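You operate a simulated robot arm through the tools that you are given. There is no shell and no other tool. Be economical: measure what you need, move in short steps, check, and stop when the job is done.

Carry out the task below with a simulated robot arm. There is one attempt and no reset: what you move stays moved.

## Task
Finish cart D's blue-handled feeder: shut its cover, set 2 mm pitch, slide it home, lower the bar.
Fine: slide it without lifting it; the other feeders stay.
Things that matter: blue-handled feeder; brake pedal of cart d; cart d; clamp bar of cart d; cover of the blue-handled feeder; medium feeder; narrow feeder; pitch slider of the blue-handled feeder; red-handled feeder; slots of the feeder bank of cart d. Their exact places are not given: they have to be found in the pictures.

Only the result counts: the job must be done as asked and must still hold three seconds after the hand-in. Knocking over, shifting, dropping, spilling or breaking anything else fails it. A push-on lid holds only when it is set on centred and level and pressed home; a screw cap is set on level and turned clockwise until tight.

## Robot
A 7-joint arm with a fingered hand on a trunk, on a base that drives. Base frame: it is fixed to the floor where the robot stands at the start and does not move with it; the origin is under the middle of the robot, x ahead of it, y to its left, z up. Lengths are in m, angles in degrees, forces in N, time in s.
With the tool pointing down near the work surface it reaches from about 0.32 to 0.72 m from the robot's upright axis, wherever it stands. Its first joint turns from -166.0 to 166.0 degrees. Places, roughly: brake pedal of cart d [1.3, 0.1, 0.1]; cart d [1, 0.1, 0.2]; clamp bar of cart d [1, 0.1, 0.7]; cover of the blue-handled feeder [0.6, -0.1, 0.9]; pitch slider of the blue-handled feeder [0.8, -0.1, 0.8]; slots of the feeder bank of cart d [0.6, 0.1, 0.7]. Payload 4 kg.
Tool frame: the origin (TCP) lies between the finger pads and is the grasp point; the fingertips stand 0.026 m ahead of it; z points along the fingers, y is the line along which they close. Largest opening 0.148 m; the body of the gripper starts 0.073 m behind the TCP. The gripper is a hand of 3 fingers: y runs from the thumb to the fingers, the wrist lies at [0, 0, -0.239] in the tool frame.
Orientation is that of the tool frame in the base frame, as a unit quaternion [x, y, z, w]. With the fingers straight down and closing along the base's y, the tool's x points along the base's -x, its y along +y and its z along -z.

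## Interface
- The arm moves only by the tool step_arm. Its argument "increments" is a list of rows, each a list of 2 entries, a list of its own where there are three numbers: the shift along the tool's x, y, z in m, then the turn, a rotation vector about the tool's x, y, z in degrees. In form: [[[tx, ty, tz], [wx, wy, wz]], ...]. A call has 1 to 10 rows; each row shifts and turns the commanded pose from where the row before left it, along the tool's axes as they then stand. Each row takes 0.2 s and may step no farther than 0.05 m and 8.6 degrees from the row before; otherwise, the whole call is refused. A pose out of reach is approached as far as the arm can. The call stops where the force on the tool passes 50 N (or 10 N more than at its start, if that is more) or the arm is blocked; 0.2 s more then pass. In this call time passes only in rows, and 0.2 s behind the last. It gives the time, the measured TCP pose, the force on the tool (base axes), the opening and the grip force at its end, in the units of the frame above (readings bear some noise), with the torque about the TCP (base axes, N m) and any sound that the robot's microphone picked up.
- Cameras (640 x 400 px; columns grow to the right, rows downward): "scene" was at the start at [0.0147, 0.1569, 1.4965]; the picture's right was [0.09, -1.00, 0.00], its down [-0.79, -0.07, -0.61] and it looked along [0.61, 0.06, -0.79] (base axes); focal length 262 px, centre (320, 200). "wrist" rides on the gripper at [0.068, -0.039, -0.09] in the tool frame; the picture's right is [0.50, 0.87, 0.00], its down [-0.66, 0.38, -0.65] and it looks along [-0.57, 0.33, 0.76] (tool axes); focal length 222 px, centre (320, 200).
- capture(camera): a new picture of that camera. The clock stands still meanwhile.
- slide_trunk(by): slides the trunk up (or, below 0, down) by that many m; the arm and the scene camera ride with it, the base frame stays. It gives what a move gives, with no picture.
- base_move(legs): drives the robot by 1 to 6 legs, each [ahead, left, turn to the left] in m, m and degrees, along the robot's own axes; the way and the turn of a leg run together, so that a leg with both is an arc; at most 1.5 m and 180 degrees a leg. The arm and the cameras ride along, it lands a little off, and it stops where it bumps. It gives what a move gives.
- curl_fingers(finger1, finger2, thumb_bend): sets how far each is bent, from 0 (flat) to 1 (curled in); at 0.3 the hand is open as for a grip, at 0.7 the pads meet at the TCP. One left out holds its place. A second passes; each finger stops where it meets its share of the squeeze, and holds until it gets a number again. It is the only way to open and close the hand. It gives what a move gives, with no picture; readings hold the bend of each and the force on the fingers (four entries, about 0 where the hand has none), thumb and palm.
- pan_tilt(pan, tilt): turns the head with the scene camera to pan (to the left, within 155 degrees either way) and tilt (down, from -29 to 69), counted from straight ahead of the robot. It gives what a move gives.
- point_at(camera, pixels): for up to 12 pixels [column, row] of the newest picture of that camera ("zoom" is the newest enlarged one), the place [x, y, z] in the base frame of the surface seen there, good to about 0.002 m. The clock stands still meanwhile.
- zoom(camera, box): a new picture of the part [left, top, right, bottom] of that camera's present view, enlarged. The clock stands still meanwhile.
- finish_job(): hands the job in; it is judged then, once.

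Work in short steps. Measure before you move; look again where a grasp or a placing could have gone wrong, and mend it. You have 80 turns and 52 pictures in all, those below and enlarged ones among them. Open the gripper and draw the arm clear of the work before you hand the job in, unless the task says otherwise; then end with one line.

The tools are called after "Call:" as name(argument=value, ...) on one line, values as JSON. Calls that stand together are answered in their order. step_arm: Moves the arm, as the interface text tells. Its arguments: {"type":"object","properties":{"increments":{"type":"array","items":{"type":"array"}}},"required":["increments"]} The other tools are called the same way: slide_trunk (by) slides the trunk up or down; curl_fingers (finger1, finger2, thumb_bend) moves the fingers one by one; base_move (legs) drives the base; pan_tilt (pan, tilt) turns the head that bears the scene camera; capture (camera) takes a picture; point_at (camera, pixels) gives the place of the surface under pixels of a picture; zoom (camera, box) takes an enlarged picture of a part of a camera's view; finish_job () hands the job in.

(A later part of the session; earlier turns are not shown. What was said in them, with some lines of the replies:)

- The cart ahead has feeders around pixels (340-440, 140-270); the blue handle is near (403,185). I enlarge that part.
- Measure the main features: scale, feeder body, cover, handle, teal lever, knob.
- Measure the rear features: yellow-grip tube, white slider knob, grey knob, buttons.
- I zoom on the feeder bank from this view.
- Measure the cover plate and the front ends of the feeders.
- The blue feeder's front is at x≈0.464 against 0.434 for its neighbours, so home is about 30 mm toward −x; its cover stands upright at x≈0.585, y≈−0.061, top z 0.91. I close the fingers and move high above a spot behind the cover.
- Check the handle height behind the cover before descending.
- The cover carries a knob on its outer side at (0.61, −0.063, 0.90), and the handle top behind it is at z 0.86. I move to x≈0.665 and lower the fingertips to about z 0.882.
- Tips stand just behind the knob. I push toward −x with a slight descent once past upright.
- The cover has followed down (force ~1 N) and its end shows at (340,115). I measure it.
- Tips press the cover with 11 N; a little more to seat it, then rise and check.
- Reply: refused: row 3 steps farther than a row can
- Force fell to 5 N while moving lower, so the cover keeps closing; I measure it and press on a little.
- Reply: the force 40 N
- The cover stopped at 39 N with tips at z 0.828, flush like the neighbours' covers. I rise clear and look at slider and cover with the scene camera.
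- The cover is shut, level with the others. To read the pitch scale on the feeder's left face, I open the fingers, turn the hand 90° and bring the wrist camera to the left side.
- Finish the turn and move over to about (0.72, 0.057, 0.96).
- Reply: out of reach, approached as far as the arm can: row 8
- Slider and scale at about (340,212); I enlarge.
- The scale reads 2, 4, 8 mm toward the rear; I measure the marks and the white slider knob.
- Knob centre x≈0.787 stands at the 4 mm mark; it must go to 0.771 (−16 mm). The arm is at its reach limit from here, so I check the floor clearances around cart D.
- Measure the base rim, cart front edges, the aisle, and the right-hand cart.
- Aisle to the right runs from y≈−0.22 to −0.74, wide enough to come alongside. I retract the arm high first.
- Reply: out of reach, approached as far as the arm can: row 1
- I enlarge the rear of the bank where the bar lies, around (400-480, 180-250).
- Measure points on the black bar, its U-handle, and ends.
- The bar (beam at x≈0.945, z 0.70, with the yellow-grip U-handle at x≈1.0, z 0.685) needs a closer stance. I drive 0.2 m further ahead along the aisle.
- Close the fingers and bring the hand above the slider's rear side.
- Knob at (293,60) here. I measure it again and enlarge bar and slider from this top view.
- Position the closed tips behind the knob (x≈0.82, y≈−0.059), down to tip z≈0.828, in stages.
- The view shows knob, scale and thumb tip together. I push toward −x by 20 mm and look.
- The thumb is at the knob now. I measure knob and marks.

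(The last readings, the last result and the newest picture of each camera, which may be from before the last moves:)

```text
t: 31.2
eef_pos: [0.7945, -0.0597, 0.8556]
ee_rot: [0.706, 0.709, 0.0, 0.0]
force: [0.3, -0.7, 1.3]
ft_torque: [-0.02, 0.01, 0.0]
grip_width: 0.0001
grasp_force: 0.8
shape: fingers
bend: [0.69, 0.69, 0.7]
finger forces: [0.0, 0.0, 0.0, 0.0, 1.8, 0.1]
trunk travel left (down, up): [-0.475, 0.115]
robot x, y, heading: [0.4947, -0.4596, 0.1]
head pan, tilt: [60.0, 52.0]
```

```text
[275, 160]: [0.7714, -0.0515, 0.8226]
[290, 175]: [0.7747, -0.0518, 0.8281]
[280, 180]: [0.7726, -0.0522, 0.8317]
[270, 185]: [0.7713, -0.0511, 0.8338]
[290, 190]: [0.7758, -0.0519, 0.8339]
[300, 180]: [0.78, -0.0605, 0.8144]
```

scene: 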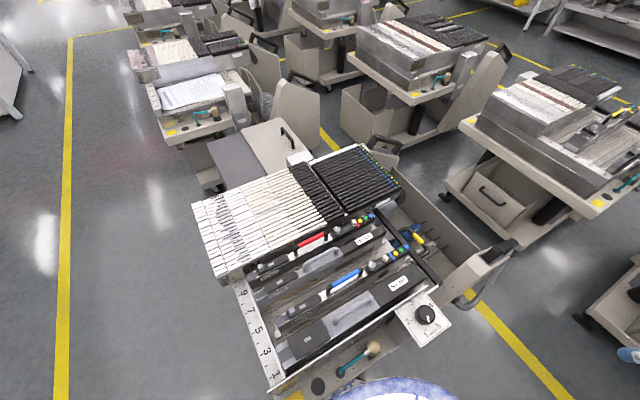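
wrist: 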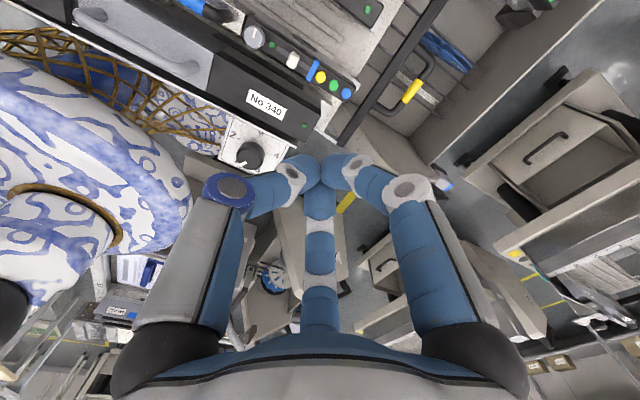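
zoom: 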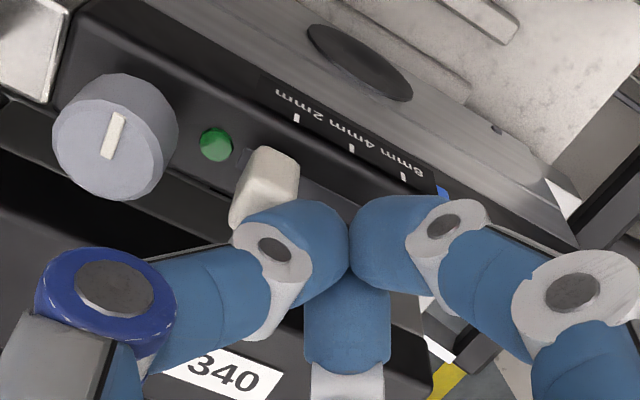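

The knob now seems at about x 0.772, the 2 mm mark. I back off 12 mm and verify.

Call:
step_arm(increments=[[[0, 0.012, 0], [0, 0, 0]], [[0, 0.02, -0.01], [0, 0, 0]], [[0, 0.0, -0.04], [0, 0, 0]]])

Call:
zoom(camera="wrist", box=[220, 60, 348, 160])

```text
t: 32.0
eef_pos: [0.825, -0.0584, 0.9064]
ee_rot: [0.705, 0.709, 0.0, 0.0]
force: [-0.7, -0.5, -0.2]
ft_torque: [-0.01, 0.0, 0.01]
grip_width: 0.0
grasp_force: 0.1
shape: fingers
bend: [0.69, 0.69, 0.7]
finger forces: [0.1, 0.0, 0.0, 0.0, 0.1, 0.0]
trunk travel left (down, up): [-0.475, 0.115]
robot x, y, heading: [0.4928, -0.457, 0.3]
head pan, tilt: [60.0, 52.0]
```

```text
4.00 times, centred on (284, 110) of wrist
```

zoom: 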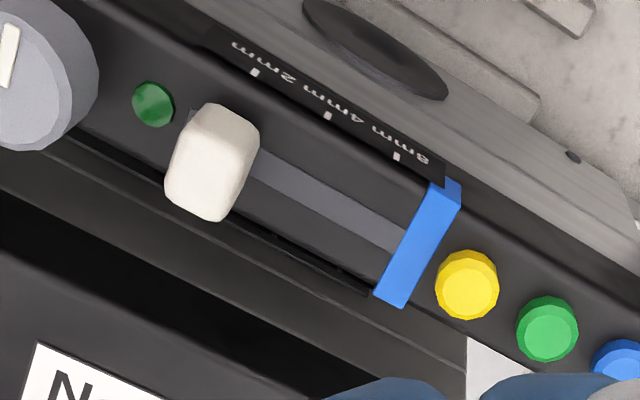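

Call:
point_at(camera="zoom", pixels=[[255, 73], [327, 116], [396, 157], [195, 140], [235, 150], [215, 130], [180, 165], [217, 185], [200, 165], [50, 70], [467, 275], [190, 118]])

```text
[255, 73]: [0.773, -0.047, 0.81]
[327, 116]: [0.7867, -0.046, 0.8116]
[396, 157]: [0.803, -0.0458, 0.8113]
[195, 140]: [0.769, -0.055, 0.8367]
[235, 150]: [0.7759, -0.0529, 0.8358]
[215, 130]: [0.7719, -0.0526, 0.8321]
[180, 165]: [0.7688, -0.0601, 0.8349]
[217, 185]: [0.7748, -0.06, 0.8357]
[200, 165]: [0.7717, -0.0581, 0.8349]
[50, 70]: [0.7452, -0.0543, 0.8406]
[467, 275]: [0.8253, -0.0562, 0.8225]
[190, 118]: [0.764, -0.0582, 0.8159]
```

Slider stands at 2 mm (knob centre 0.772, mark 0.772). Next I move behind the feeder's rear end and measure it and its neighbours.

Call:
step_arm(increments=[[[0, 0.045, 0], [0, 0, 0]], [[0, 0.045, 0], [0, 0, 0]], [[0, 0.025, 0], [0, 0, 0]]])

Call:
capture(camera="wrist")

Call:
zoom(camera="wrist", box=[180, 40, 340, 160])

```text
t: 32.8
eef_pos: [0.9408, -0.0601, 0.9064]
ee_rot: [0.706, 0.708, 0.0, 0.0]
force: [-0.1, -0.8, -0.3]
ft_torque: [0.01, 0.0, -0.01]
grip_width: 0.0
grasp_force: 0.0
shape: fingers
bend: [0.69, 0.69, 0.7]
finger forces: [0.0, 0.0, 0.0, 0.1, 0.0, 0.1]
trunk travel left (down, up): [-0.475, 0.115]
robot x, y, heading: [0.4999, -0.4638, 0.1]
head pan, tilt: [60.0, 52.0]
```

```text
19 pictures are left
```

wrist: 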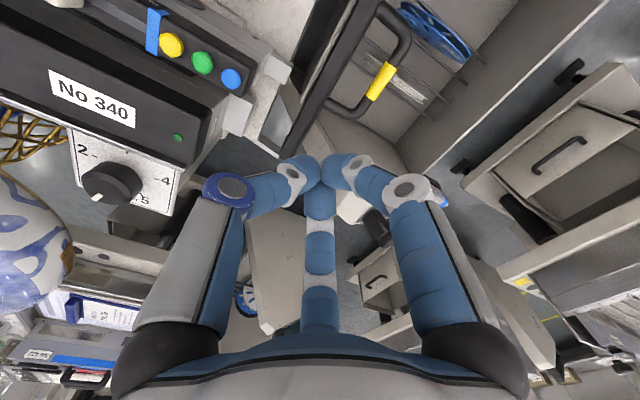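

```text
3.33 times, centred on (260, 100) of wrist
```

zoom: 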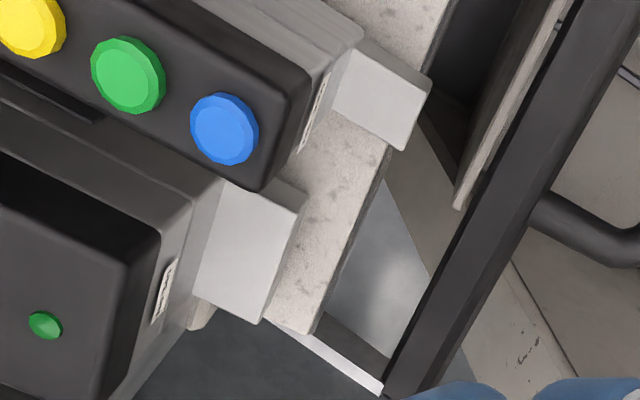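

Measure rear faces, lugs, bank edge and link.

Call:
point_at(camera="zoom", pixels=[[270, 160], [305, 130], [385, 95], [415, 110], [250, 240], [275, 290], [160, 290], [135, 260], [330, 200], [340, 365], [480, 180], [310, 305]])

Call:
point_at(camera="wrist", pixels=[[215, 150], [190, 155], [238, 118], [270, 72], [290, 140], [275, 150], [262, 140], [205, 110], [300, 90], [330, 60]])

```text
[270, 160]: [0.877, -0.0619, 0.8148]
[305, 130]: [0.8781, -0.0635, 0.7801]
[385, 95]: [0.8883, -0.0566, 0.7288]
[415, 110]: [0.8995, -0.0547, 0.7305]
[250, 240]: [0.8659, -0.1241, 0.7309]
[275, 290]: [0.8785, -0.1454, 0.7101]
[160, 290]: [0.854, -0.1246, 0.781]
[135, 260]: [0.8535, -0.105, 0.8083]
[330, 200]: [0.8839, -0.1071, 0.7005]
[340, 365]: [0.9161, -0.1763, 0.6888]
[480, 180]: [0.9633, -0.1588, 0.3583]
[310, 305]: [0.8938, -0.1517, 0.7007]
```

```text
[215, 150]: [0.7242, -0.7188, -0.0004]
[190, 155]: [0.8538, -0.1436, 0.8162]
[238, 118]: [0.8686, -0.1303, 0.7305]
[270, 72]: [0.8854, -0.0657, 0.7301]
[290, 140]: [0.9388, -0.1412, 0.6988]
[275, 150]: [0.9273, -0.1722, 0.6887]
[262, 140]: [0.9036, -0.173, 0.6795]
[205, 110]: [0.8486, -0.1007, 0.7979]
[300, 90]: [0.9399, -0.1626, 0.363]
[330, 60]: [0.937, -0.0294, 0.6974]
```

Blue's rear face is at x≈0.880 (top z 0.815), the 340's at 0.854; about 27-30 mm to go. I lower the closed tips behind it to TCP z≈0.82 and push in small steps.

Call:
step_arm(increments=[[[0, 0, 0.045], [0, 0, 0]], [[0, 0, 0.041], [0, 0, 0]], [[0, -0.01, 0], [0, 0, 0]], [[0, -0.01, 0], [0, 0, 0]]])

Call:
step_arm(increments=[[[0, -0.01, 0], [0, 0, 0]], [[0, -0.005, 0], [0, 0, 0]]])

Call:
capture(camera="wrist")

```text
t: 33.8
eef_pos: [0.9221, -0.0586, 0.8187]
ee_rot: [0.705, 0.709, 0.0, 0.0]
force: [-0.2, -0.9, 0.2]
ft_torque: [-0.01, 0.0, 0.01]
grip_width: 0.0
grasp_force: 0.1
shape: fingers
bend: [0.69, 0.69, 0.7]
finger forces: [0.1, 0.2, 0.0, 0.1, 0.0, 0.1]
trunk travel left (down, up): [-0.475, 0.115]
robot x, y, heading: [0.4946, -0.4627, 0.3]
head pan, tilt: [60.0, 52.0]
```

```text
t: 34.4
eef_pos: [0.9065, -0.0578, 0.818]
ee_rot: [0.705, 0.709, 0.0, 0.0]
force: [0.1, 0.2, 0.7]
ft_torque: [-0.01, -0.04, 0.01]
grip_width: 0.0
grasp_force: 0.5
shape: fingers
bend: [0.69, 0.69, 0.7]
finger forces: [0.0, 0.0, 0.0, 0.0, 0.2, 0.1]
trunk travel left (down, up): [-0.475, 0.115]
robot x, y, heading: [0.4973, -0.4619, 0.6]
head pan, tilt: [60.0, 52.0]
```

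```text
17 pictures are left
```

wrist: 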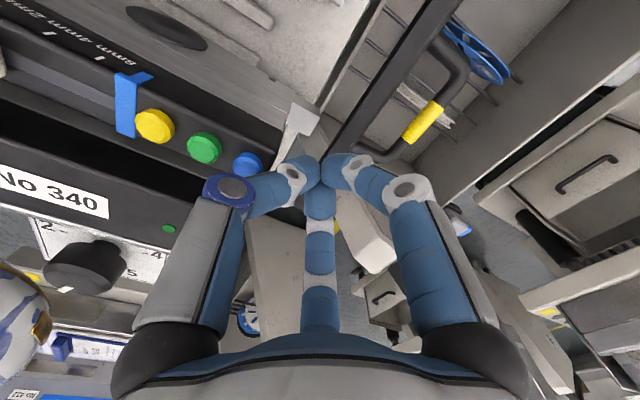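

Near contact; I keep pushing in 5 mm rows.

Call:
step_arm(increments=[[[0, -0.005, 0], [0, 0, 0]], [[0, -0.005, 0], [0, 0, 0]], [[0, -0.005, 0], [0, 0, 0]]])

Call:
zoom(camera="wrist", box=[100, 40, 340, 220])

Call:
point_at(camera="zoom", pixels=[[140, 225], [270, 270], [390, 300], [480, 215]])

```text
t: 35.2
eef_pos: [0.8916, -0.0578, 0.8196]
ee_rot: [0.706, 0.708, 0.002, 0.0]
force: [6.8, 0.3, 7.7]
ft_torque: [-0.01, 0.16, 0.0]
grip_width: 0.0
grasp_force: 5.1
shape: fingers
bend: [0.69, 0.69, 0.71]
finger forces: [0.0, 0.0, 0.0, 0.0, 10.6, 0.0]
trunk travel left (down, up): [-0.475, 0.115]
robot x, y, heading: [0.4936, -0.4649, 0.4]
head pan, tilt: [60.0, 52.0]
heard: click
```

```text
2.22 times, centred on (220, 130) of wrist
```

zoom: 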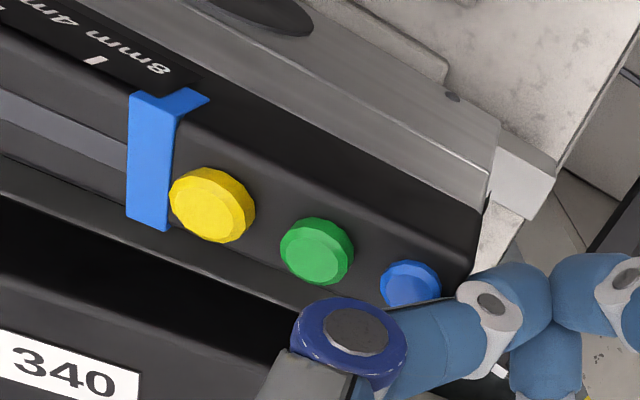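

```text
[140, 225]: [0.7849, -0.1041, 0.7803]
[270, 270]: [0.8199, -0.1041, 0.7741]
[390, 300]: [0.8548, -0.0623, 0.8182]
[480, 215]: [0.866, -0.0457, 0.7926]
```

A click sounded at a 7 N push and the feeder moved ~14 mm, but the thumb lies close over the blue button. I back off and tilt the hand 34° so that the thumb stands upright against the rear face.

Call:
step_arm(increments=[[[0, 0.025, 0], [0, 0, 0]], [[0, 0.02, 0], [8.5, 0, 0]], [[0, 0, 0], [8.5, 0, 0]], [[0, 0, 0], [8.5, 0, 0]], [[0, 0, 0], [8.5, 0, 0]]])

Call:
capture(camera="scene")

Call:
zoom(camera="scene", box=[330, 190, 490, 290])

```text
t: 36.4
eef_pos: [0.9367, -0.0581, 0.8204]
ee_rot: [0.674, 0.678, -0.208, -0.206]
force: [-0.8, -0.3, 0.4]
ft_torque: [0.01, -0.02, 0.0]
grip_width: 0.0
grasp_force: 0.1
shape: fingers
bend: [0.69, 0.69, 0.7]
finger forces: [0.1, 0.0, 0.1, 0.0, 0.0, 0.0]
trunk travel left (down, up): [-0.475, 0.115]
robot x, y, heading: [0.4999, -0.4636, 0.2]
head pan, tilt: [60.0, 52.0]
```

```text
15 pictures are left
```

scene: 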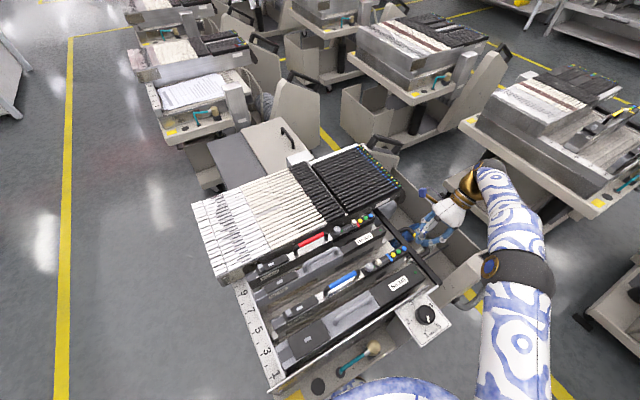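

```text
4.00 times, centred on (410, 240) of scene
```

zoom: 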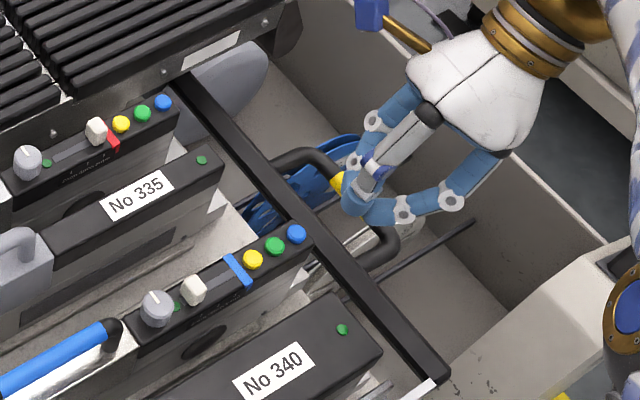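

The hand is tilted well. Compare blue's and red's button/LED positions to see the remaining travel.

Call:
point_at(camera="zoom", pixels=[[296, 232], [163, 101], [253, 259], [121, 123], [193, 288], [96, 130], [157, 308], [28, 162], [202, 160], [342, 329]])

Call:
point_at(camera="scene", pixels=[[310, 300], [300, 352], [265, 290], [253, 272]])

```text
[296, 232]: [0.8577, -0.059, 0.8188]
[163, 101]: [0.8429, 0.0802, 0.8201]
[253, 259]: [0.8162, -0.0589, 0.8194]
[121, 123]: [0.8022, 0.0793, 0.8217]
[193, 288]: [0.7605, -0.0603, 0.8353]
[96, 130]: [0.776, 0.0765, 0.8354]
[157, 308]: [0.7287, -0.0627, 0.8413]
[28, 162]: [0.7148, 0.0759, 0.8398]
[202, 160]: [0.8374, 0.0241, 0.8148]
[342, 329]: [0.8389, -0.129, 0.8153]
```

```text
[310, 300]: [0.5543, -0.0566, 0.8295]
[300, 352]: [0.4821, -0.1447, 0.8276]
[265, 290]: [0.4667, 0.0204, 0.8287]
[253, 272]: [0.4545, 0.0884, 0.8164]
```

14 mm remain. I lower 12 mm and push on along −x with the upright thumb.

Call:
step_arm(increments=[[[0, 0.0067, 0.01], [0, 0, 0]], [[0, -0.0166, 0.0112], [0, 0, 0]], [[0, -0.0166, 0.0112], [0, 0, 0]], [[0, -0.0041, 0.0028], [0, 0, 0]], [[0, -0.0041, 0.0028], [0, 0, 0]], [[0, -0.0041, 0.0028], [0, 0, 0]]])

Call:
zoom(camera="scene", box=[350, 190, 446, 250])

```text
t: 37.8
eef_pos: [0.8816, -0.0582, 0.8082]
ee_rot: [0.675, 0.678, -0.207, -0.206]
force: [4.8, -0.2, 1.8]
ft_torque: [0.0, 0.07, 0.02]
grip_width: 0.0001
grasp_force: 1.3
shape: fingers
bend: [0.69, 0.69, 0.71]
finger forces: [0.0, 0.0, 0.0, 0.1, 2.2, 0.0]
trunk travel left (down, up): [-0.475, 0.115]
robot x, y, heading: [0.4903, -0.4631, 0.4]
head pan, tilt: [60.0, 52.0]
```

```text
6.67 times, centred on (398, 220) of scene
```

zoom: 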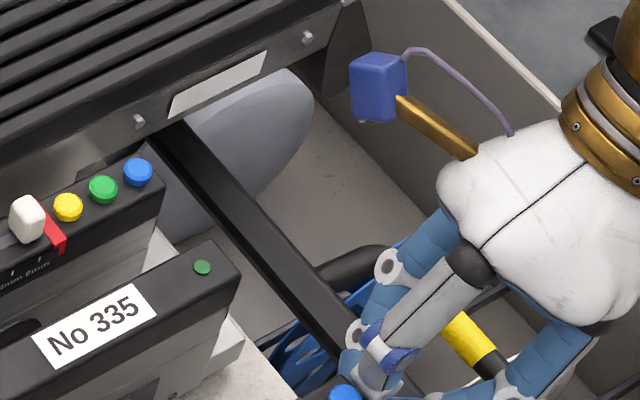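

Contact with 5 N and clean thumb-to-rear contact. I push on in 4 mm rows.

Call:
step_arm(increments=[[[0, -0.0033, 0.0022], [0, 0, 0]], [[0, -0.0033, 0.0022], [0, 0, 0]], [[0, -0.0033, 0.0022], [0, 0, 0]]])

Call:
point_at(camera="scene", pixels=[[400, 250]])

Call:
step_arm(increments=[[[0, -0.0025, 0.0017], [0, 0, 0]]])

```text
t: 38.6
eef_pos: [0.8723, -0.0584, 0.8089]
ee_rot: [0.676, 0.677, -0.205, -0.206]
force: [15.9, -0.4, 11.2]
ft_torque: [0.0, 0.36, 0.03]
grip_width: 0.0001
grasp_force: 10.7
shape: fingers
bend: [0.69, 0.69, 0.72]
finger forces: [0.0, 0.0, 0.1, 0.0, 22.5, 0.1]
trunk travel left (down, up): [-0.475, 0.115]
robot x, y, heading: [0.4982, -0.4647, 0.2]
head pan, tilt: [60.0, 52.0]
```

```text
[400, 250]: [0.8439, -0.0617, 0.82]
```

```text
t: 39.0
eef_pos: [0.8698, -0.0588, 0.8088]
ee_rot: [0.675, 0.678, -0.206, -0.206]
force: [22.9, 2.7, 20.4]
ft_torque: [0.0, 0.5, -0.03]
grip_width: 0.0002
grasp_force: 17.4
shape: fingers
bend: [0.68, 0.68, 0.75]
finger forces: [0.0, 0.0, 0.0, 0.1, 35.0, 0.1]
trunk travel left (down, up): [-0.475, 0.115]
robot x, y, heading: [0.4996, -0.46, 0.4]
head pan, tilt: [60.0, 52.0]
```

Force has grown to 23 N; I check where the feeder stands.

Call:
zoom(camera="scene", box=[330, 190, 490, 290])

Call:
point_at(camera="zoom", pixels=[[285, 243], [240, 268], [180, 298], [145, 318], [28, 162], [163, 101], [220, 275], [119, 138], [262, 255], [121, 123]])

```text
4.00 times, centred on (410, 240) of scene
```

zoom: 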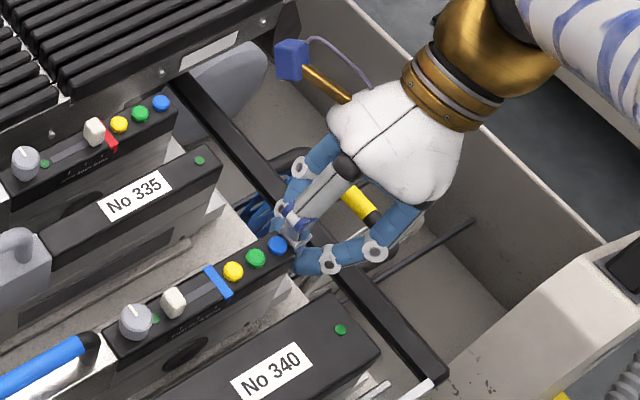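

```text
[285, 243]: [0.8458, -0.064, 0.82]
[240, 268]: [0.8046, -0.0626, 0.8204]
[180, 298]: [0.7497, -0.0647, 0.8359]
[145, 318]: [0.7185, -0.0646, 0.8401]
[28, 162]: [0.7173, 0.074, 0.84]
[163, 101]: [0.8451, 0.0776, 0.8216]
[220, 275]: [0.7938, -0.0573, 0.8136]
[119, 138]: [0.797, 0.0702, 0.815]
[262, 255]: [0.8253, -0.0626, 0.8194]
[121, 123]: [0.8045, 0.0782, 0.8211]
```

The feeder is about level with its red twin now and the force shows a stop. I back off, rise and straighten the hand, then check.

Call:
step_arm(increments=[[[0, 0.0166, -0.0112], [0, 0, 0]], [[0, 0.0166, -0.0112], [0, 0, 0]], [[0, -0.0224, -0.0332], [0, 0, 0]], [[0, -0.0224, -0.0332], [0, 0, 0]], [[0, 0, 0], [-8.5, 0, 0]], [[0, 0, 0], [-8.5, 0, 0]], [[0, 0, 0], [-8.5, 0, 0]], [[0, 0, 0], [-8.5, 0, 0]], [[0, 0.04, 0], [0, 0, 0]], [[0, 0.03, 0], [0, 0, 0]]])

Call:
zoom(camera="scene", box=[230, 195, 450, 385])

```text
t: 41.2
eef_pos: [0.9777, -0.0574, 0.8862]
ee_rot: [0.705, 0.709, -0.001, -0.001]
force: [0.6, -0.1, 1.0]
ft_torque: [-0.01, -0.01, -0.02]
grip_width: 0.0
grasp_force: 0.1
shape: fingers
bend: [0.69, 0.69, 0.7]
finger forces: [0.0, 0.0, 0.1, 0.0, 0.0, 0.1]
trunk travel left (down, up): [-0.475, 0.115]
robot x, y, heading: [0.4942, -0.4616, 0.4]
head pan, tilt: [60.0, 52.0]
```

```text
2.11 times, centred on (340, 290) of scene
```

zoom: 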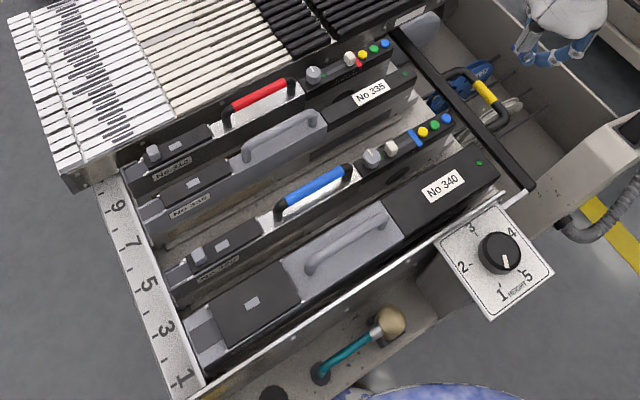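

Call:
point_at(camera="zoom", pixels=[[446, 118], [385, 43], [423, 131], [363, 54], [372, 157], [314, 73], [197, 255], [153, 152], [168, 278], [126, 166], [142, 214], [188, 320]])

```text
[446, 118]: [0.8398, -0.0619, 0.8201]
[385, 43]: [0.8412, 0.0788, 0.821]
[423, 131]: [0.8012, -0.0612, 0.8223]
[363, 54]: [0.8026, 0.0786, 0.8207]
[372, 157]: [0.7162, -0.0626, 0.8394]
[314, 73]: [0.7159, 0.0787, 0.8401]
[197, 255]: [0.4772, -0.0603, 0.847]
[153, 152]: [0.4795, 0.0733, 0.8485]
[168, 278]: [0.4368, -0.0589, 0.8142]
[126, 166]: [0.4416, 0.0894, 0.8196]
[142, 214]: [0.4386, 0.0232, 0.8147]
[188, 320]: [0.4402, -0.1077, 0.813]
```

The feeder is home (buttons and front agree with the red twin within 2 mm) and the cover is shut. Now the bar: I bring the closed tips above the yellow grip at (1.0, −0.017) and go down to just above it.

Call:
step_arm(increments=[[[0.02, 0.012, 0], [0, 0, 0]], [[0.02, 0.012, 0], [0, 0, 0]], [[0, 0, 0.045], [0, 0, 0]], [[0, 0, 0.045], [0, 0, 0]], [[0, 0, 0.045], [0, 0, 0]], [[0, 0, 0.02], [0, 0, 0]]])

Call:
capture(camera="wrist")

```text
t: 42.6
eef_pos: [1.0001, -0.0175, 0.733]
ee_rot: [0.705, 0.709, 0.0, 0.001]
force: [0.6, -0.1, 0.5]
ft_torque: [0.01, 0.02, 0.0]
grip_width: 0.0001
grasp_force: 0.1
shape: fingers
bend: [0.69, 0.69, 0.7]
finger forces: [0.0, 0.1, 0.0, 0.0, 0.1, 0.0]
trunk travel left (down, up): [-0.475, 0.115]
robot x, y, heading: [0.495, -0.4622, 0.3]
head pan, tilt: [60.0, 52.0]
```

```text
10 pictures are left
```

wrist: 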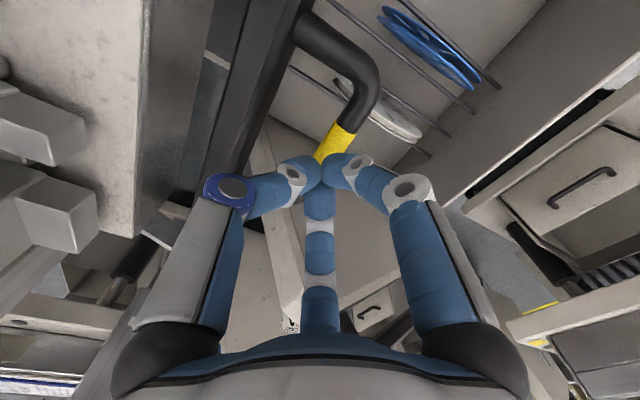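

Tips are right over the yellow grip. I press down step by step.

Call:
step_arm(increments=[[[0, 0, 0.015], [0, 0, 0]], [[0, 0, 0.01], [0, 0, 0]], [[0, 0, 0.01], [0, 0, 0]], [[0, 0, 0.01], [0, 0, 0]]])

```text
t: 43.4
eef_pos: [1.0045, -0.014, 0.7088]
ee_rot: [0.706, 0.708, 0.012, 0.0]
force: [-2.0, -3.6, 28.5]
ft_torque: [-0.12, 0.0, 0.0]
grip_width: 0.0
grasp_force: 18.0
shape: fingers
bend: [0.72, 0.72, 0.69]
finger forces: [16.4, 19.7, 0.0, 0.0, 0.1, 0.0]
trunk travel left (down, up): [-0.475, 0.115]
robot x, y, heading: [0.4991, -0.4636, 0.2]
head pan, tilt: [60.0, 52.0]
stopped in row 4: the force on the tool passed its limit at 58 N (the readings are from after the stop); the commanded pose is now the measured one
```

The grip did not yield at 58 N, so the bar does not swing down from here. I rise and study the bar's end link closely.

Call:
step_arm(increments=[[[0, 0, -0.03], [0, 0, 0]], [[0, 0, -0.045], [0, 0, 0]], [[0, 0, -0.045], [0, 0, 0]], [[0, 0, -0.04], [0, 0, 0]], [[0.03, 0.0, 0], [0, 0, 0]]])

Call:
zoom(camera="scene", box=[400, 225, 464, 305])

Call:
zoom(camera="wrist", box=[170, 60, 330, 200])

```text
t: 44.6
eef_pos: [1.0017, 0.0179, 0.8668]
ee_rot: [0.706, 0.708, 0.007, 0.0]
force: [-0.2, 0.3, 0.2]
ft_torque: [0.01, 0.03, -0.03]
grip_width: 0.0003
grasp_force: 0.0
shape: fingers
bend: [0.7, 0.7, 0.7]
finger forces: [0.1, 0.1, 0.0, 0.0, 0.0, 0.1]
trunk travel left (down, up): [-0.475, 0.115]
robot x, y, heading: [0.4972, -0.4638, 0.3]
head pan, tilt: [60.0, 52.0]
```

```text
5.00 times, centred on (432, 265) of scene
```

zoom: 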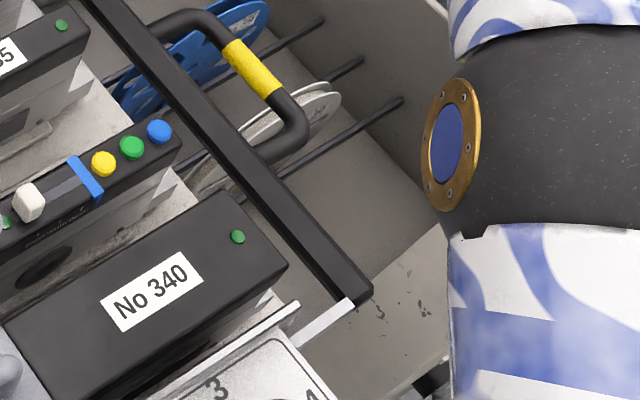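

```text
2.86 times, centred on (250, 130) of wrist
```

zoom: 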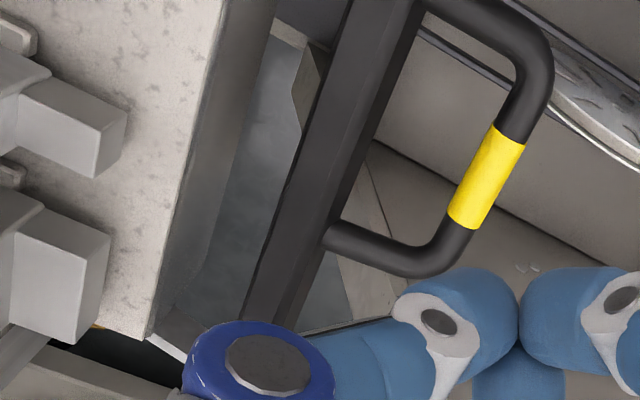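

Measure the link and the bar end.

Call:
point_at(camera="scene", pixels=[[428, 294], [430, 292.4], [433, 290], [436.5, 286.8], [440, 282.5], [437, 282]])

Call:
point_at(camera="zoom", pixels=[[165, 325], [180, 340], [60, 270], [90, 280], [60, 110], [110, 120], [340, 100], [260, 290], [430, 250], [345, 235], [480, 190], [150, 300]])

```text
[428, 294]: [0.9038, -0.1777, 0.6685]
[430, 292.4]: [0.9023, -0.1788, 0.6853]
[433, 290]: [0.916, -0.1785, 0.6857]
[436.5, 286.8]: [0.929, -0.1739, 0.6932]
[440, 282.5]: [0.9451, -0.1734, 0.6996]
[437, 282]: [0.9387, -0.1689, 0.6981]
```

```text
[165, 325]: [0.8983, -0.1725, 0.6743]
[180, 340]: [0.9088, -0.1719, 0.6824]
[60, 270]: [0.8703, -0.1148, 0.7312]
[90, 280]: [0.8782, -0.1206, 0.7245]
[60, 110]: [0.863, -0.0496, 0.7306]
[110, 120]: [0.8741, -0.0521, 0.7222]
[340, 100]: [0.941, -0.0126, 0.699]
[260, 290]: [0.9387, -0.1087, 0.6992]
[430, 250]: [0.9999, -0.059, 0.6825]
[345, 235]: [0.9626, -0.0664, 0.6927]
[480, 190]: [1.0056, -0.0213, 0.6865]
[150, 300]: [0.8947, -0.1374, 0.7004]
```

The link slope suggests a pivot near (0.87, 0.66), which would swing the bar up and over onto the feeder lugs (top z 0.73). Before trying, I look at a neighbouring cart's bar for comparison around (600,110).

Call:
zoom(camera="scene", box=[540, 60, 640, 150])

```text
4.44 times, centred on (590, 105) of scene
```

zoom: 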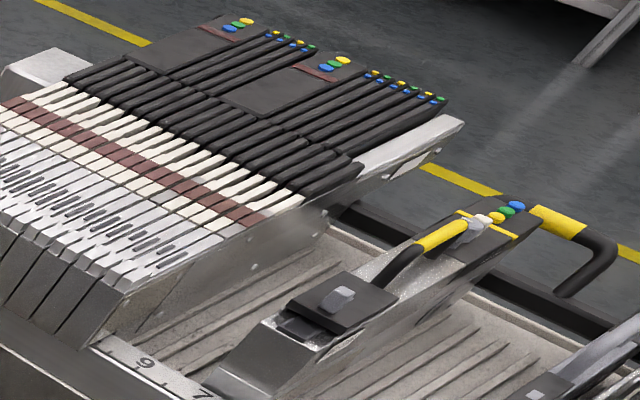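

Measure the neighbour's bar and grip to know that state.

Call:
point_at(camera="zoom", pixels=[[560, 220], [605, 255], [565, 290], [540, 300], [480, 270], [500, 350], [515, 207], [490, 322]])

```text
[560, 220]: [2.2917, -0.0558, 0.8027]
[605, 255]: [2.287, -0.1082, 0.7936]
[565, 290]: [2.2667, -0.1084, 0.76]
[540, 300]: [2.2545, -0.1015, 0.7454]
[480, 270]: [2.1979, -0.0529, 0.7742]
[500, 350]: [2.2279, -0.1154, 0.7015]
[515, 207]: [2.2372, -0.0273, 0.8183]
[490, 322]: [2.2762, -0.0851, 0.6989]
```

The neighbour's bar lies over the lugs with its handle swung up (grip at relative x≈0.895, z≈0.80), so ours is thrown back and must swing up and over about 70° about (0.87, 0.66). I set a narrow opening, tilt 17°, and come above the grip.

Call:
curl_fingers(finger1=0.5, finger2=0.5, thumb_bend=0.58)

Call:
step_arm(increments=[[[-0.035, 0.002, 0], [0, 0, 0]], [[0, 0, 0], [8.5, 0, 0]], [[0, 0, 0], [8.5, 0, 0]], [[0, 0.0117, 0.0382], [0, 0, 0]], [[0, 0.0117, 0.0382], [0, 0, 0]], [[0, 0.0117, 0.0382], [0, 0, 0]]])

Call:
capture(camera="wrist")

```text
t: 45.6
eef_pos: [1.0006, 0.0185, 0.8662]
ee_rot: [0.705, 0.709, 0.008, 0.001]
force: [1.0, -0.3, 0.4]
ft_torque: [0.0, 0.01, -0.02]
grip_width: 0.0503
grasp_force: 0.1
shape: fingers
bend: [0.5, 0.5, 0.57]
finger forces: [0.0, 0.0, 0.0, 0.0, 0.0, 0.0]
trunk travel left (down, up): [-0.475, 0.115]
robot x, y, heading: [0.4956, -0.4636, 0.0]
head pan, tilt: [60.0, 52.0]
```

```text
t: 47.0
eef_pos: [0.991, -0.0294, 0.7424]
ee_rot: [0.698, 0.702, -0.097, -0.104]
force: [0.1, -0.2, 0.1]
ft_torque: [0.02, -0.02, 0.02]
grip_width: 0.0507
grasp_force: 0.0
shape: fingers
bend: [0.5, 0.5, 0.57]
finger forces: [0.0, 0.0, 0.0, 0.0, 0.1, 0.0]
out of reach, approached as far as the arm can: row 3
trunk travel left (down, up): [-0.475, 0.115]
robot x, y, heading: [0.4978, -0.4622, 0.3]
head pan, tilt: [60.0, 52.0]
```

```text
6 pictures are left
```

wrist: 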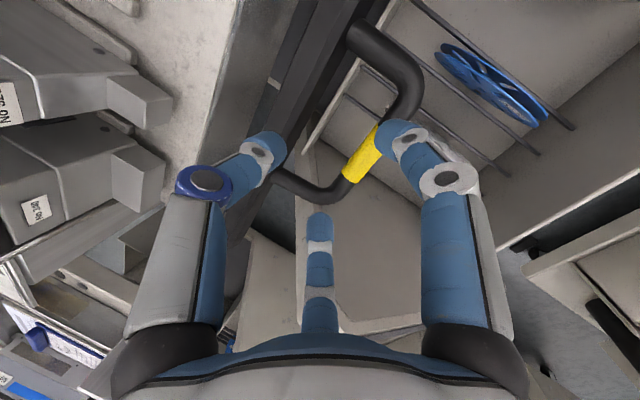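

The thumb needs to fall between bar (x≤0.952) and tube (x≥0.99). I shift +14 mm in x and +12 mm in y, then descend partly.

Call:
step_arm(increments=[[[0.012, 0.0134, -0.0041], [0, 0, 0]], [[0, 0.0044, 0.0143], [0, 0, 0]]])

Call:
zoom(camera="wrist", box=[220, 60, 460, 230])

Call:
point_at(camera="zoom", pixels=[[135, 195], [160, 230], [400, 170], [330, 230], [60, 150], [160, 200], [120, 225]])

```text
t: 47.6
eef_pos: [0.9882, -0.0321, 0.7283]
ee_rot: [0.698, 0.702, -0.097, -0.103]
force: [0.4, 1.2, -1.1]
ft_torque: [-0.01, 0.01, -0.02]
grip_width: 0.0507
grasp_force: 0.1
shape: fingers
bend: [0.5, 0.5, 0.57]
finger forces: [0.0, 0.0, 0.1, 0.0, 0.0, 0.0]
out of reach, approached as far as the arm can: row 1, 2
trunk travel left (down, up): [-0.475, 0.115]
robot x, y, heading: [0.4958, -0.4631, 0.5]
head pan, tilt: [60.0, 52.0]
```

```text
2.35 times, centred on (340, 145) of wrist
```

zoom: 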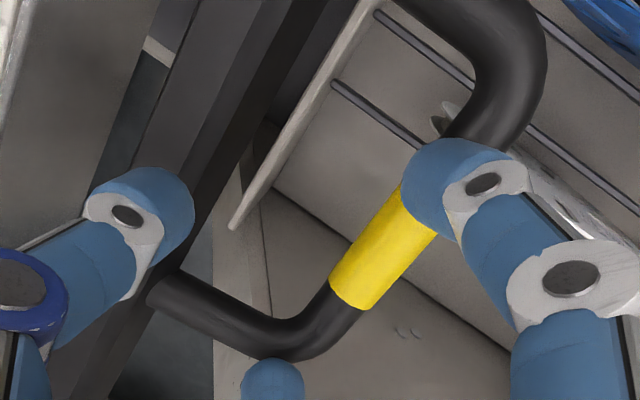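

```text
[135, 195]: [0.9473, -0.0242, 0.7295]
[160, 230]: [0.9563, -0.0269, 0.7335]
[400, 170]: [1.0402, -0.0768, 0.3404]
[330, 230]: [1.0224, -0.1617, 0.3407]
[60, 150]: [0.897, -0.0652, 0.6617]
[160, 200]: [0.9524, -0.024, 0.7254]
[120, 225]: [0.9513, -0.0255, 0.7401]
```

The arm is at its reach limit with this tilt. I raise and straighten the hand, then drive 0.09 m ahead and slightly right.

Call:
step_arm(increments=[[[0, -0.012, -0.038], [0, 0, 0]], [[0, -0.012, -0.038], [0, 0, 0]], [[0, 0, 0], [-8.5, 0, 0]], [[0, 0, 0], [-8.5, 0, 0]], [[0, 0, -0.045], [0, 0, 0]]])

Call:
base_move(legs=[[0, -0.02, 0], [0.09, 0, 0]])

```text
t: 48.8
eef_pos: [0.9866, -0.0319, 0.8545]
ee_rot: [0.706, 0.708, 0.008, 0.0]
force: [-0.4, -0.7, 0.1]
ft_torque: [0.06, -0.01, -0.02]
grip_width: 0.0505
grasp_force: 0.0
shape: fingers
bend: [0.5, 0.5, 0.57]
finger forces: [0.0, 0.0, 0.0, 0.0, 0.0, 0.1]
trunk travel left (down, up): [-0.475, 0.115]
robot x, y, heading: [0.4957, -0.4624, 0.3]
head pan, tilt: [60.0, 52.0]
```

```text
t: 50.3
eef_pos: [1.0774, -0.0507, 0.8543]
ee_rot: [0.705, 0.709, 0.007, 0.0]
force: [0.5, 0.1, 0.3]
ft_torque: [0.03, 0.0, 0.0]
grip_width: 0.0509
grasp_force: 0.0
shape: fingers
bend: [0.5, 0.5, 0.57]
finger forces: [0.0, 0.0, 0.0, 0.0, 0.0, 0.1]
trunk travel left (down, up): [-0.475, 0.115]
robot x, y, heading: [0.5895, -0.4843, 0.3]
head pan, tilt: [60.0, 52.0]
```

Now reposition above the grip with tilt, aiming at TCP (1.010, −0.020), and descend to z≈0.72.

Call:
step_arm(increments=[[[0.016, -0.034, 0], [0, 0, 0]], [[0.015, -0.033, 0], [0, 0, 0]], [[0, 0, 0], [8.5, 0, 0]], [[0, 0, 0], [8.5, 0, 0]], [[0, 0.0129, 0.0425], [0, 0, 0]], [[0, 0.0129, 0.0425], [0, 0, 0]], [[0, 0.0129, 0.0425], [0, 0, 0]]])

```text
t: 51.9
eef_pos: [1.0147, -0.0197, 0.7206]
ee_rot: [0.697, 0.703, -0.096, -0.103]
force: [0.1, 0.0, 0.1]
ft_torque: [-0.03, -0.02, 0.01]
grip_width: 0.0506
grasp_force: 0.0
shape: fingers
bend: [0.5, 0.5, 0.57]
finger forces: [0.0, 0.1, 0.0, 0.0, 0.1, 0.0]
trunk travel left (down, up): [-0.475, 0.115]
robot x, y, heading: [0.5884, -0.4796, 0.5]
head pan, tilt: [60.0, 52.0]
```

Shift 6 mm toward −x and descend the last 44 mm around the grip.

Call:
step_arm(increments=[[[0.001, -0.0057, 0.0018], [0, 0, 0]], [[0, 0.0058, 0.0191], [0, 0, 0]], [[0, 0.007, 0.023], [0, 0, 0]]])

Call:
capture(camera="wrist")

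```text
t: 52.7
eef_pos: [1.0064, -0.0157, 0.6768]
ee_rot: [0.697, 0.703, -0.096, -0.103]
force: [-0.5, -0.2, 0.1]
ft_torque: [0.0, -0.02, -0.02]
grip_width: 0.0508
grasp_force: 0.0
shape: fingers
bend: [0.5, 0.5, 0.57]
finger forces: [0.0, 0.0, 0.0, 0.0, 0.0, 0.0]
trunk travel left (down, up): [-0.475, 0.115]
robot x, y, heading: [0.5896, -0.4778, 0.4]
head pan, tilt: [60.0, 52.0]
```

```text
4 pictures are left
```

wrist: 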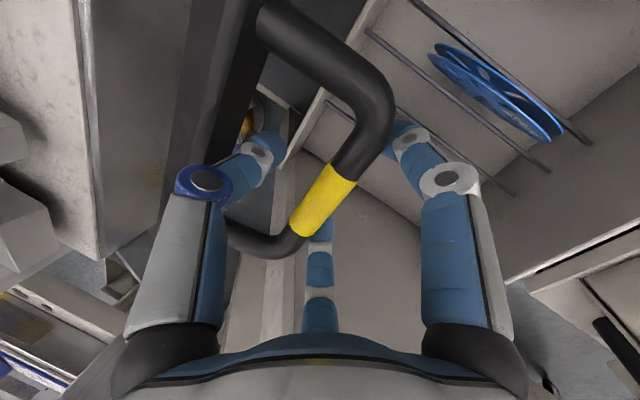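

The yellow grip lies between thumb and fingers. I close on it.

Call:
curl_fingers(finger1=0.7, finger2=0.7, thumb_bend=0.7)

```text
t: 53.7
eef_pos: [1.0062, -0.018, 0.6768]
ee_rot: [0.697, 0.703, -0.098, -0.103]
force: [4.5, 0.2, -2.6]
ft_torque: [-0.01, 0.01, 0.01]
grip_width: 0.0027
grasp_force: 2.5
shape: fingers
bend: [0.68, 0.68, 0.7]
finger forces: [2.5, 2.5, 0.0, 0.0, 0.1, 0.0]
trunk travel left (down, up): [-0.475, 0.115]
robot x, y, heading: [0.5888, -0.4811, 0.6]
head pan, tilt: [60.0, 52.0]
```

The fingertips closed underneath the tube and hook it. I try lifting along the arc about (0.868, 0.663), first 15°.

Call:
step_arm(increments=[[[0, -0.0086, -0.0152], [0, 0, 0]], [[0, -0.0086, -0.0152], [0, 0, 0]]])

```text
t: 54.3
eef_pos: [0.9985, -0.0177, 0.7117]
ee_rot: [0.697, 0.703, -0.097, -0.105]
force: [5.7, 1.7, -2.2]
ft_torque: [-0.02, 0.0, -0.01]
grip_width: 0.004
grasp_force: 2.8
shape: fingers
bend: [0.68, 0.68, 0.7]
finger forces: [3.0, 2.8, 0.1, 0.1, 0.0, 0.1]
trunk travel left (down, up): [-0.475, 0.115]
robot x, y, heading: [0.5909, -0.4804, 0.5]
head pan, tilt: [60.0, 52.0]
```

It follows with only ~2-6 N. I continue through 50°.

Call:
step_arm(increments=[[[0, -0.0121, -0.0122], [0, 0, 0]], [[0, -0.0121, -0.0122], [0, 0, 0]], [[0, -0.015, -0.009], [0, 0, 0]], [[0, -0.015, -0.009], [0, 0, 0]]])

Call:
zoom(camera="scene", box=[240, 160, 480, 310])

```text
t: 55.3
eef_pos: [0.9577, -0.0191, 0.7657]
ee_rot: [0.697, 0.703, -0.097, -0.104]
force: [4.7, -0.3, 0.8]
ft_torque: [-0.01, -0.03, -0.03]
grip_width: 0.0017
grasp_force: 1.3
shape: fingers
bend: [0.69, 0.69, 0.7]
finger forces: [2.0, 1.7, 0.1, 0.0, 0.0, 0.0]
trunk travel left (down, up): [-0.475, 0.115]
robot x, y, heading: [0.5874, -0.4813, 0.4]
head pan, tilt: [60.0, 52.0]
```

```text
2.67 times, centred on (360, 235) of scene
```

zoom: 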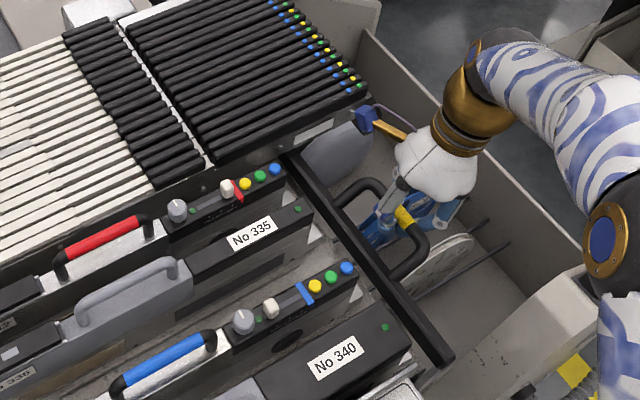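

The bar is swinging up with the hand. Measure it.

Call:
point_at(camera="zoom", pixels=[[405, 218], [340, 225], [410, 310], [435, 350], [405, 270], [300, 175]])

Call:
step_arm(increments=[[[0, -0.0168, -0.0046], [0, 0, 0]], [[0, -0.0168, -0.0046], [0, 0, 0]]])

```text
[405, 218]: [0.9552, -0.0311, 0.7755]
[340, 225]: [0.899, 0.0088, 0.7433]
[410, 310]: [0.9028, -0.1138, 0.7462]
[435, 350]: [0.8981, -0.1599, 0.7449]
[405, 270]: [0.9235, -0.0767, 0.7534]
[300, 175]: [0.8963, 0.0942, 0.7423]
```

```text
t: 55.9
eef_pos: [0.9269, -0.0188, 0.7845]
ee_rot: [0.698, 0.702, -0.098, -0.103]
force: [2.2, -0.5, 0.3]
ft_torque: [-0.01, 0.03, -0.05]
grip_width: 0.001
grasp_force: 0.5
shape: fingers
bend: [0.69, 0.69, 0.7]
finger forces: [1.1, 0.8, 0.1, 0.0, 0.0, 0.0]
trunk travel left (down, up): [-0.475, 0.115]
robot x, y, heading: [0.5837, -0.4802, 0.4]
head pan, tilt: [60.0, 52.0]
```

The bar tracks the arc (now ~65°). I continue in smaller steps until it lands.

Call:
step_arm(increments=[[[0, -0.01, -0.001], [0, 0, 0]], [[0, -0.01, 0.0], [0, 0, 0]], [[0, -0.01, 0.0002], [0, 0, 0]]])

```text
t: 56.7
eef_pos: [0.9, -0.0186, 0.7939]
ee_rot: [0.697, 0.702, -0.096, -0.104]
force: [1.8, 0.1, -0.4]
ft_torque: [-0.02, 0.01, -0.02]
grip_width: 0.0004
grasp_force: 1.0
shape: fingers
bend: [0.69, 0.69, 0.7]
finger forces: [0.7, 0.6, 0.0, 0.0, 0.0, 0.0]
trunk travel left (down, up): [-0.475, 0.115]
robot x, y, heading: [0.5897, -0.4835, 0.5]
head pan, tilt: [60.0, 52.0]
```

Still free (2 N). I go on in 6-8 mm steps.

Call:
step_arm(increments=[[[0, -0.0077, 0.0016], [0, 0, 0]], [[0, -0.0068, 0.002], [0, 0, 0]]])

```text
t: 57.3
eef_pos: [0.8888, -0.0207, 0.7938]
ee_rot: [0.698, 0.702, -0.095, -0.104]
force: [24.4, 1.2, 4.7]
ft_torque: [-0.01, -0.05, 0.01]
grip_width: 0.0094
grasp_force: 10.2
shape: fingers
bend: [0.66, 0.67, 0.7]
finger forces: [10.4, 10.2, 0.1, 0.0, 0.0, 0.1]
trunk travel left (down, up): [-0.475, 0.115]
robot x, y, heading: [0.5891, -0.4821, 0.4]
head pan, tilt: [60.0, 52.0]
```

A stop is met at grip x≈0.885, the neighbour's lowered position. I press 2 mm more to seat it.

Call:
step_arm(increments=[[[0, -0.0025, 0.0008], [0, 0, 0]]])

Call:
zoom(camera="scene", box=[240, 160, 480, 310])

Call:
point_at(camera="zoom", pixels=[[275, 185], [300, 225], [320, 250], [400, 350], [420, 360], [340, 200], [355, 230], [345, 270], [270, 168]])

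```text
t: 57.7
eef_pos: [0.8859, -0.0194, 0.7945]
ee_rot: [0.699, 0.701, -0.096, -0.104]
force: [32.6, 1.2, 7.1]
ft_torque: [0.0, -0.14, 0.03]
grip_width: 0.0117
grasp_force: 13.6
shape: fingers
bend: [0.65, 0.66, 0.7]
finger forces: [13.5, 13.3, 0.1, 0.0, 0.0, 0.0]
trunk travel left (down, up): [-0.475, 0.115]
robot x, y, heading: [0.5876, -0.4787, 0.4]
head pan, tilt: [60.0, 52.0]
```

```text
2.67 times, centred on (360, 235) of scene
```

zoom: 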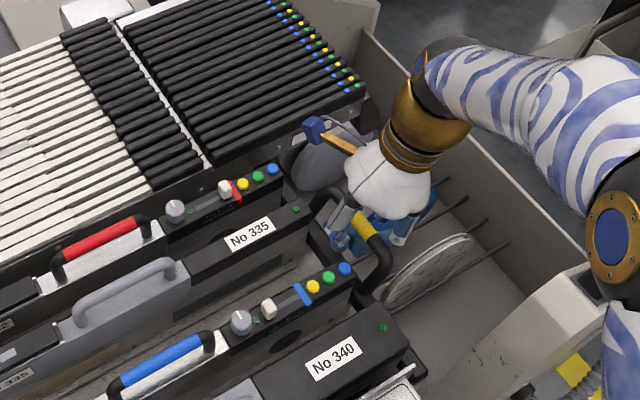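

```text
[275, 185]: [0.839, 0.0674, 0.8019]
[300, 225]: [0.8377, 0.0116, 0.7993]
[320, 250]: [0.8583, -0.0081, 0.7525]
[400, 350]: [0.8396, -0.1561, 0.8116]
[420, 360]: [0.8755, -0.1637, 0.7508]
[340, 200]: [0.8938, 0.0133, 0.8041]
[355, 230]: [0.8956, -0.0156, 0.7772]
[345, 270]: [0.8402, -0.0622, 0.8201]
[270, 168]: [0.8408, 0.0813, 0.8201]
```

The bar now lies over the lugs (top z 0.752, x≈0.867) with its grip at z≈0.80, like the neighbour's, and the feeder is unmoved. I open the hand gently around the grip.

Call:
curl_fingers(finger1=0.4, finger2=0.4, thumb_bend=0.58)

```text
t: 58.7
eef_pos: [0.8813, -0.0191, 0.7941]
ee_rot: [0.697, 0.702, -0.098, -0.104]
force: [0.8, 0.0, 0.2]
ft_torque: [0.01, 0.0, -0.01]
grip_width: 0.0685
grasp_force: 0.0
shape: fingers
bend: [0.4, 0.4, 0.57]
finger forces: [0.3, 0.0, 0.0, 0.0, 0.0, 0.1]
trunk travel left (down, up): [-0.475, 0.115]
robot x, y, heading: [0.586, -0.4834, 0.6]
head pan, tilt: [60.0, 52.0]
```

Free of load. I withdraw straight up.

Call:
step_arm(increments=[[[0, -0.0058, -0.0191], [0, 0, 0]], [[0, -0.0117, -0.0382], [0, 0, 0]], [[0, -0.0117, -0.0382], [0, 0, 0]], [[0, -0.0117, -0.0382], [0, 0, 0]], [[0, 0, 0], [-8.5, 0, 0]], [[0, 0, 0], [-8.5, 0, 0]], [[0, 0, -0.04], [0, 0, 0]], [[-0.04, 0.02, 0], [0, 0, 0]], [[-0.04, 0.02, 0], [0, 0, 0]], [[-0.04, 0.02, 0], [0, 0, 0]]])

Call:
point_at(camera="scene", pixels=[[360, 253.7], [397.5, 295]])

Call:
step_arm(increments=[[[-0.045, 0, 0], [0, 0, 0]], [[-0.045, 0, 0], [0, 0, 0]], [[-0.045, 0, 0], [0, 0, 0]], [[-0.045, 0, 0], [0, 0, 0]]])

Call:
zoom(camera="scene", box=[180, 160, 480, 348])

```text
t: 60.9
eef_pos: [0.9425, -0.1398, 0.9703]
ee_rot: [0.705, 0.709, 0.008, 0.001]
force: [-0.2, -0.3, 0.1]
ft_torque: [0.02, 0.0, 0.05]
grip_width: 0.0688
grasp_force: 0.1
shape: fingers
bend: [0.4, 0.4, 0.57]
finger forces: [0.0, 0.0, 0.1, 0.0, 0.1, 0.0]
trunk travel left (down, up): [-0.475, 0.115]
robot x, y, heading: [0.5873, -0.4846, 0.6]
head pan, tilt: [60.0, 52.0]
```

```text
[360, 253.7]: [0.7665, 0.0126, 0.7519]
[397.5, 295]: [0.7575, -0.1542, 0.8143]
```

```text
t: 61.9
eef_pos: [0.9417, -0.3199, 0.9709]
ee_rot: [0.705, 0.709, 0.008, 0.0]
force: [-0.2, 0.2, 0.8]
ft_torque: [-0.02, -0.01, 0.01]
grip_width: 0.0688
grasp_force: 0.0
shape: fingers
bend: [0.4, 0.4, 0.57]
finger forces: [0.0, 0.0, 0.1, 0.0, 0.0, 0.0]
trunk travel left (down, up): [-0.475, 0.115]
robot x, y, heading: [0.5869, -0.4853, 0.2]
head pan, tilt: [60.0, 52.0]
```

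```text
2.13 times, centred on (330, 254) of scene
```

zoom: 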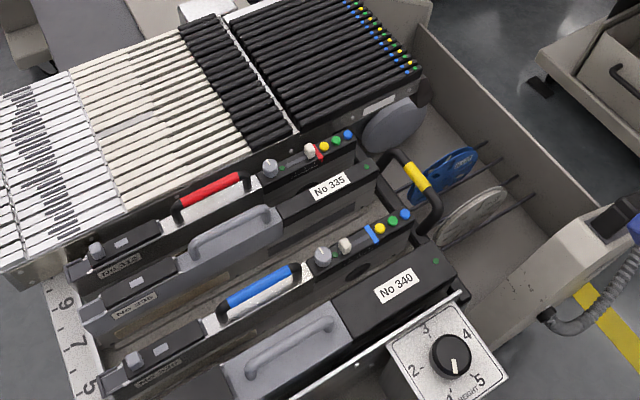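

The bar has stayed over the lugs. I check the final positions of slider, feeder, cover and grip.

Call:
point_at(camera="zoom", pixels=[[417, 178], [405, 214], [348, 135], [346, 244], [322, 256], [269, 168], [380, 229], [324, 146], [131, 359], [95, 249], [437, 262], [368, 168]])

```text
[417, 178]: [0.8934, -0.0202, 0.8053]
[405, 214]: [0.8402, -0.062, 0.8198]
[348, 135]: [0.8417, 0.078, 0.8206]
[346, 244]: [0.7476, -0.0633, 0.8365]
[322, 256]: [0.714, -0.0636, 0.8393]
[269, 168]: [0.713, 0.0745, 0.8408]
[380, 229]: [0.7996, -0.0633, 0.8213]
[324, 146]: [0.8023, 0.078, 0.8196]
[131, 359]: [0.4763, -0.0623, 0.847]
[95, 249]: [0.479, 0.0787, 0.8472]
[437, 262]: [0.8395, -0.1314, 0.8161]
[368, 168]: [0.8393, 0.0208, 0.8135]
```

Slider is at 2 mm (52 mm before the yellow button), and the feeder is flush with its twin. The cover is down, the bar is in place, and the open hand is clear, so I hand in.

Call:
finish_job()

```text
The job is handed in.
```

I handed the job in with all four steps done on cart D's blue-handled feeder: cover shut, pitch set to 2 mm, feeder slid home, and clamp bar down over the feeder lugs. The last picture showed the other feeders in place and the hand clear. The bar would not press down from where it stood, so I swung it up and over to match a neighbouring cart's bar; I heard no click when it seated.
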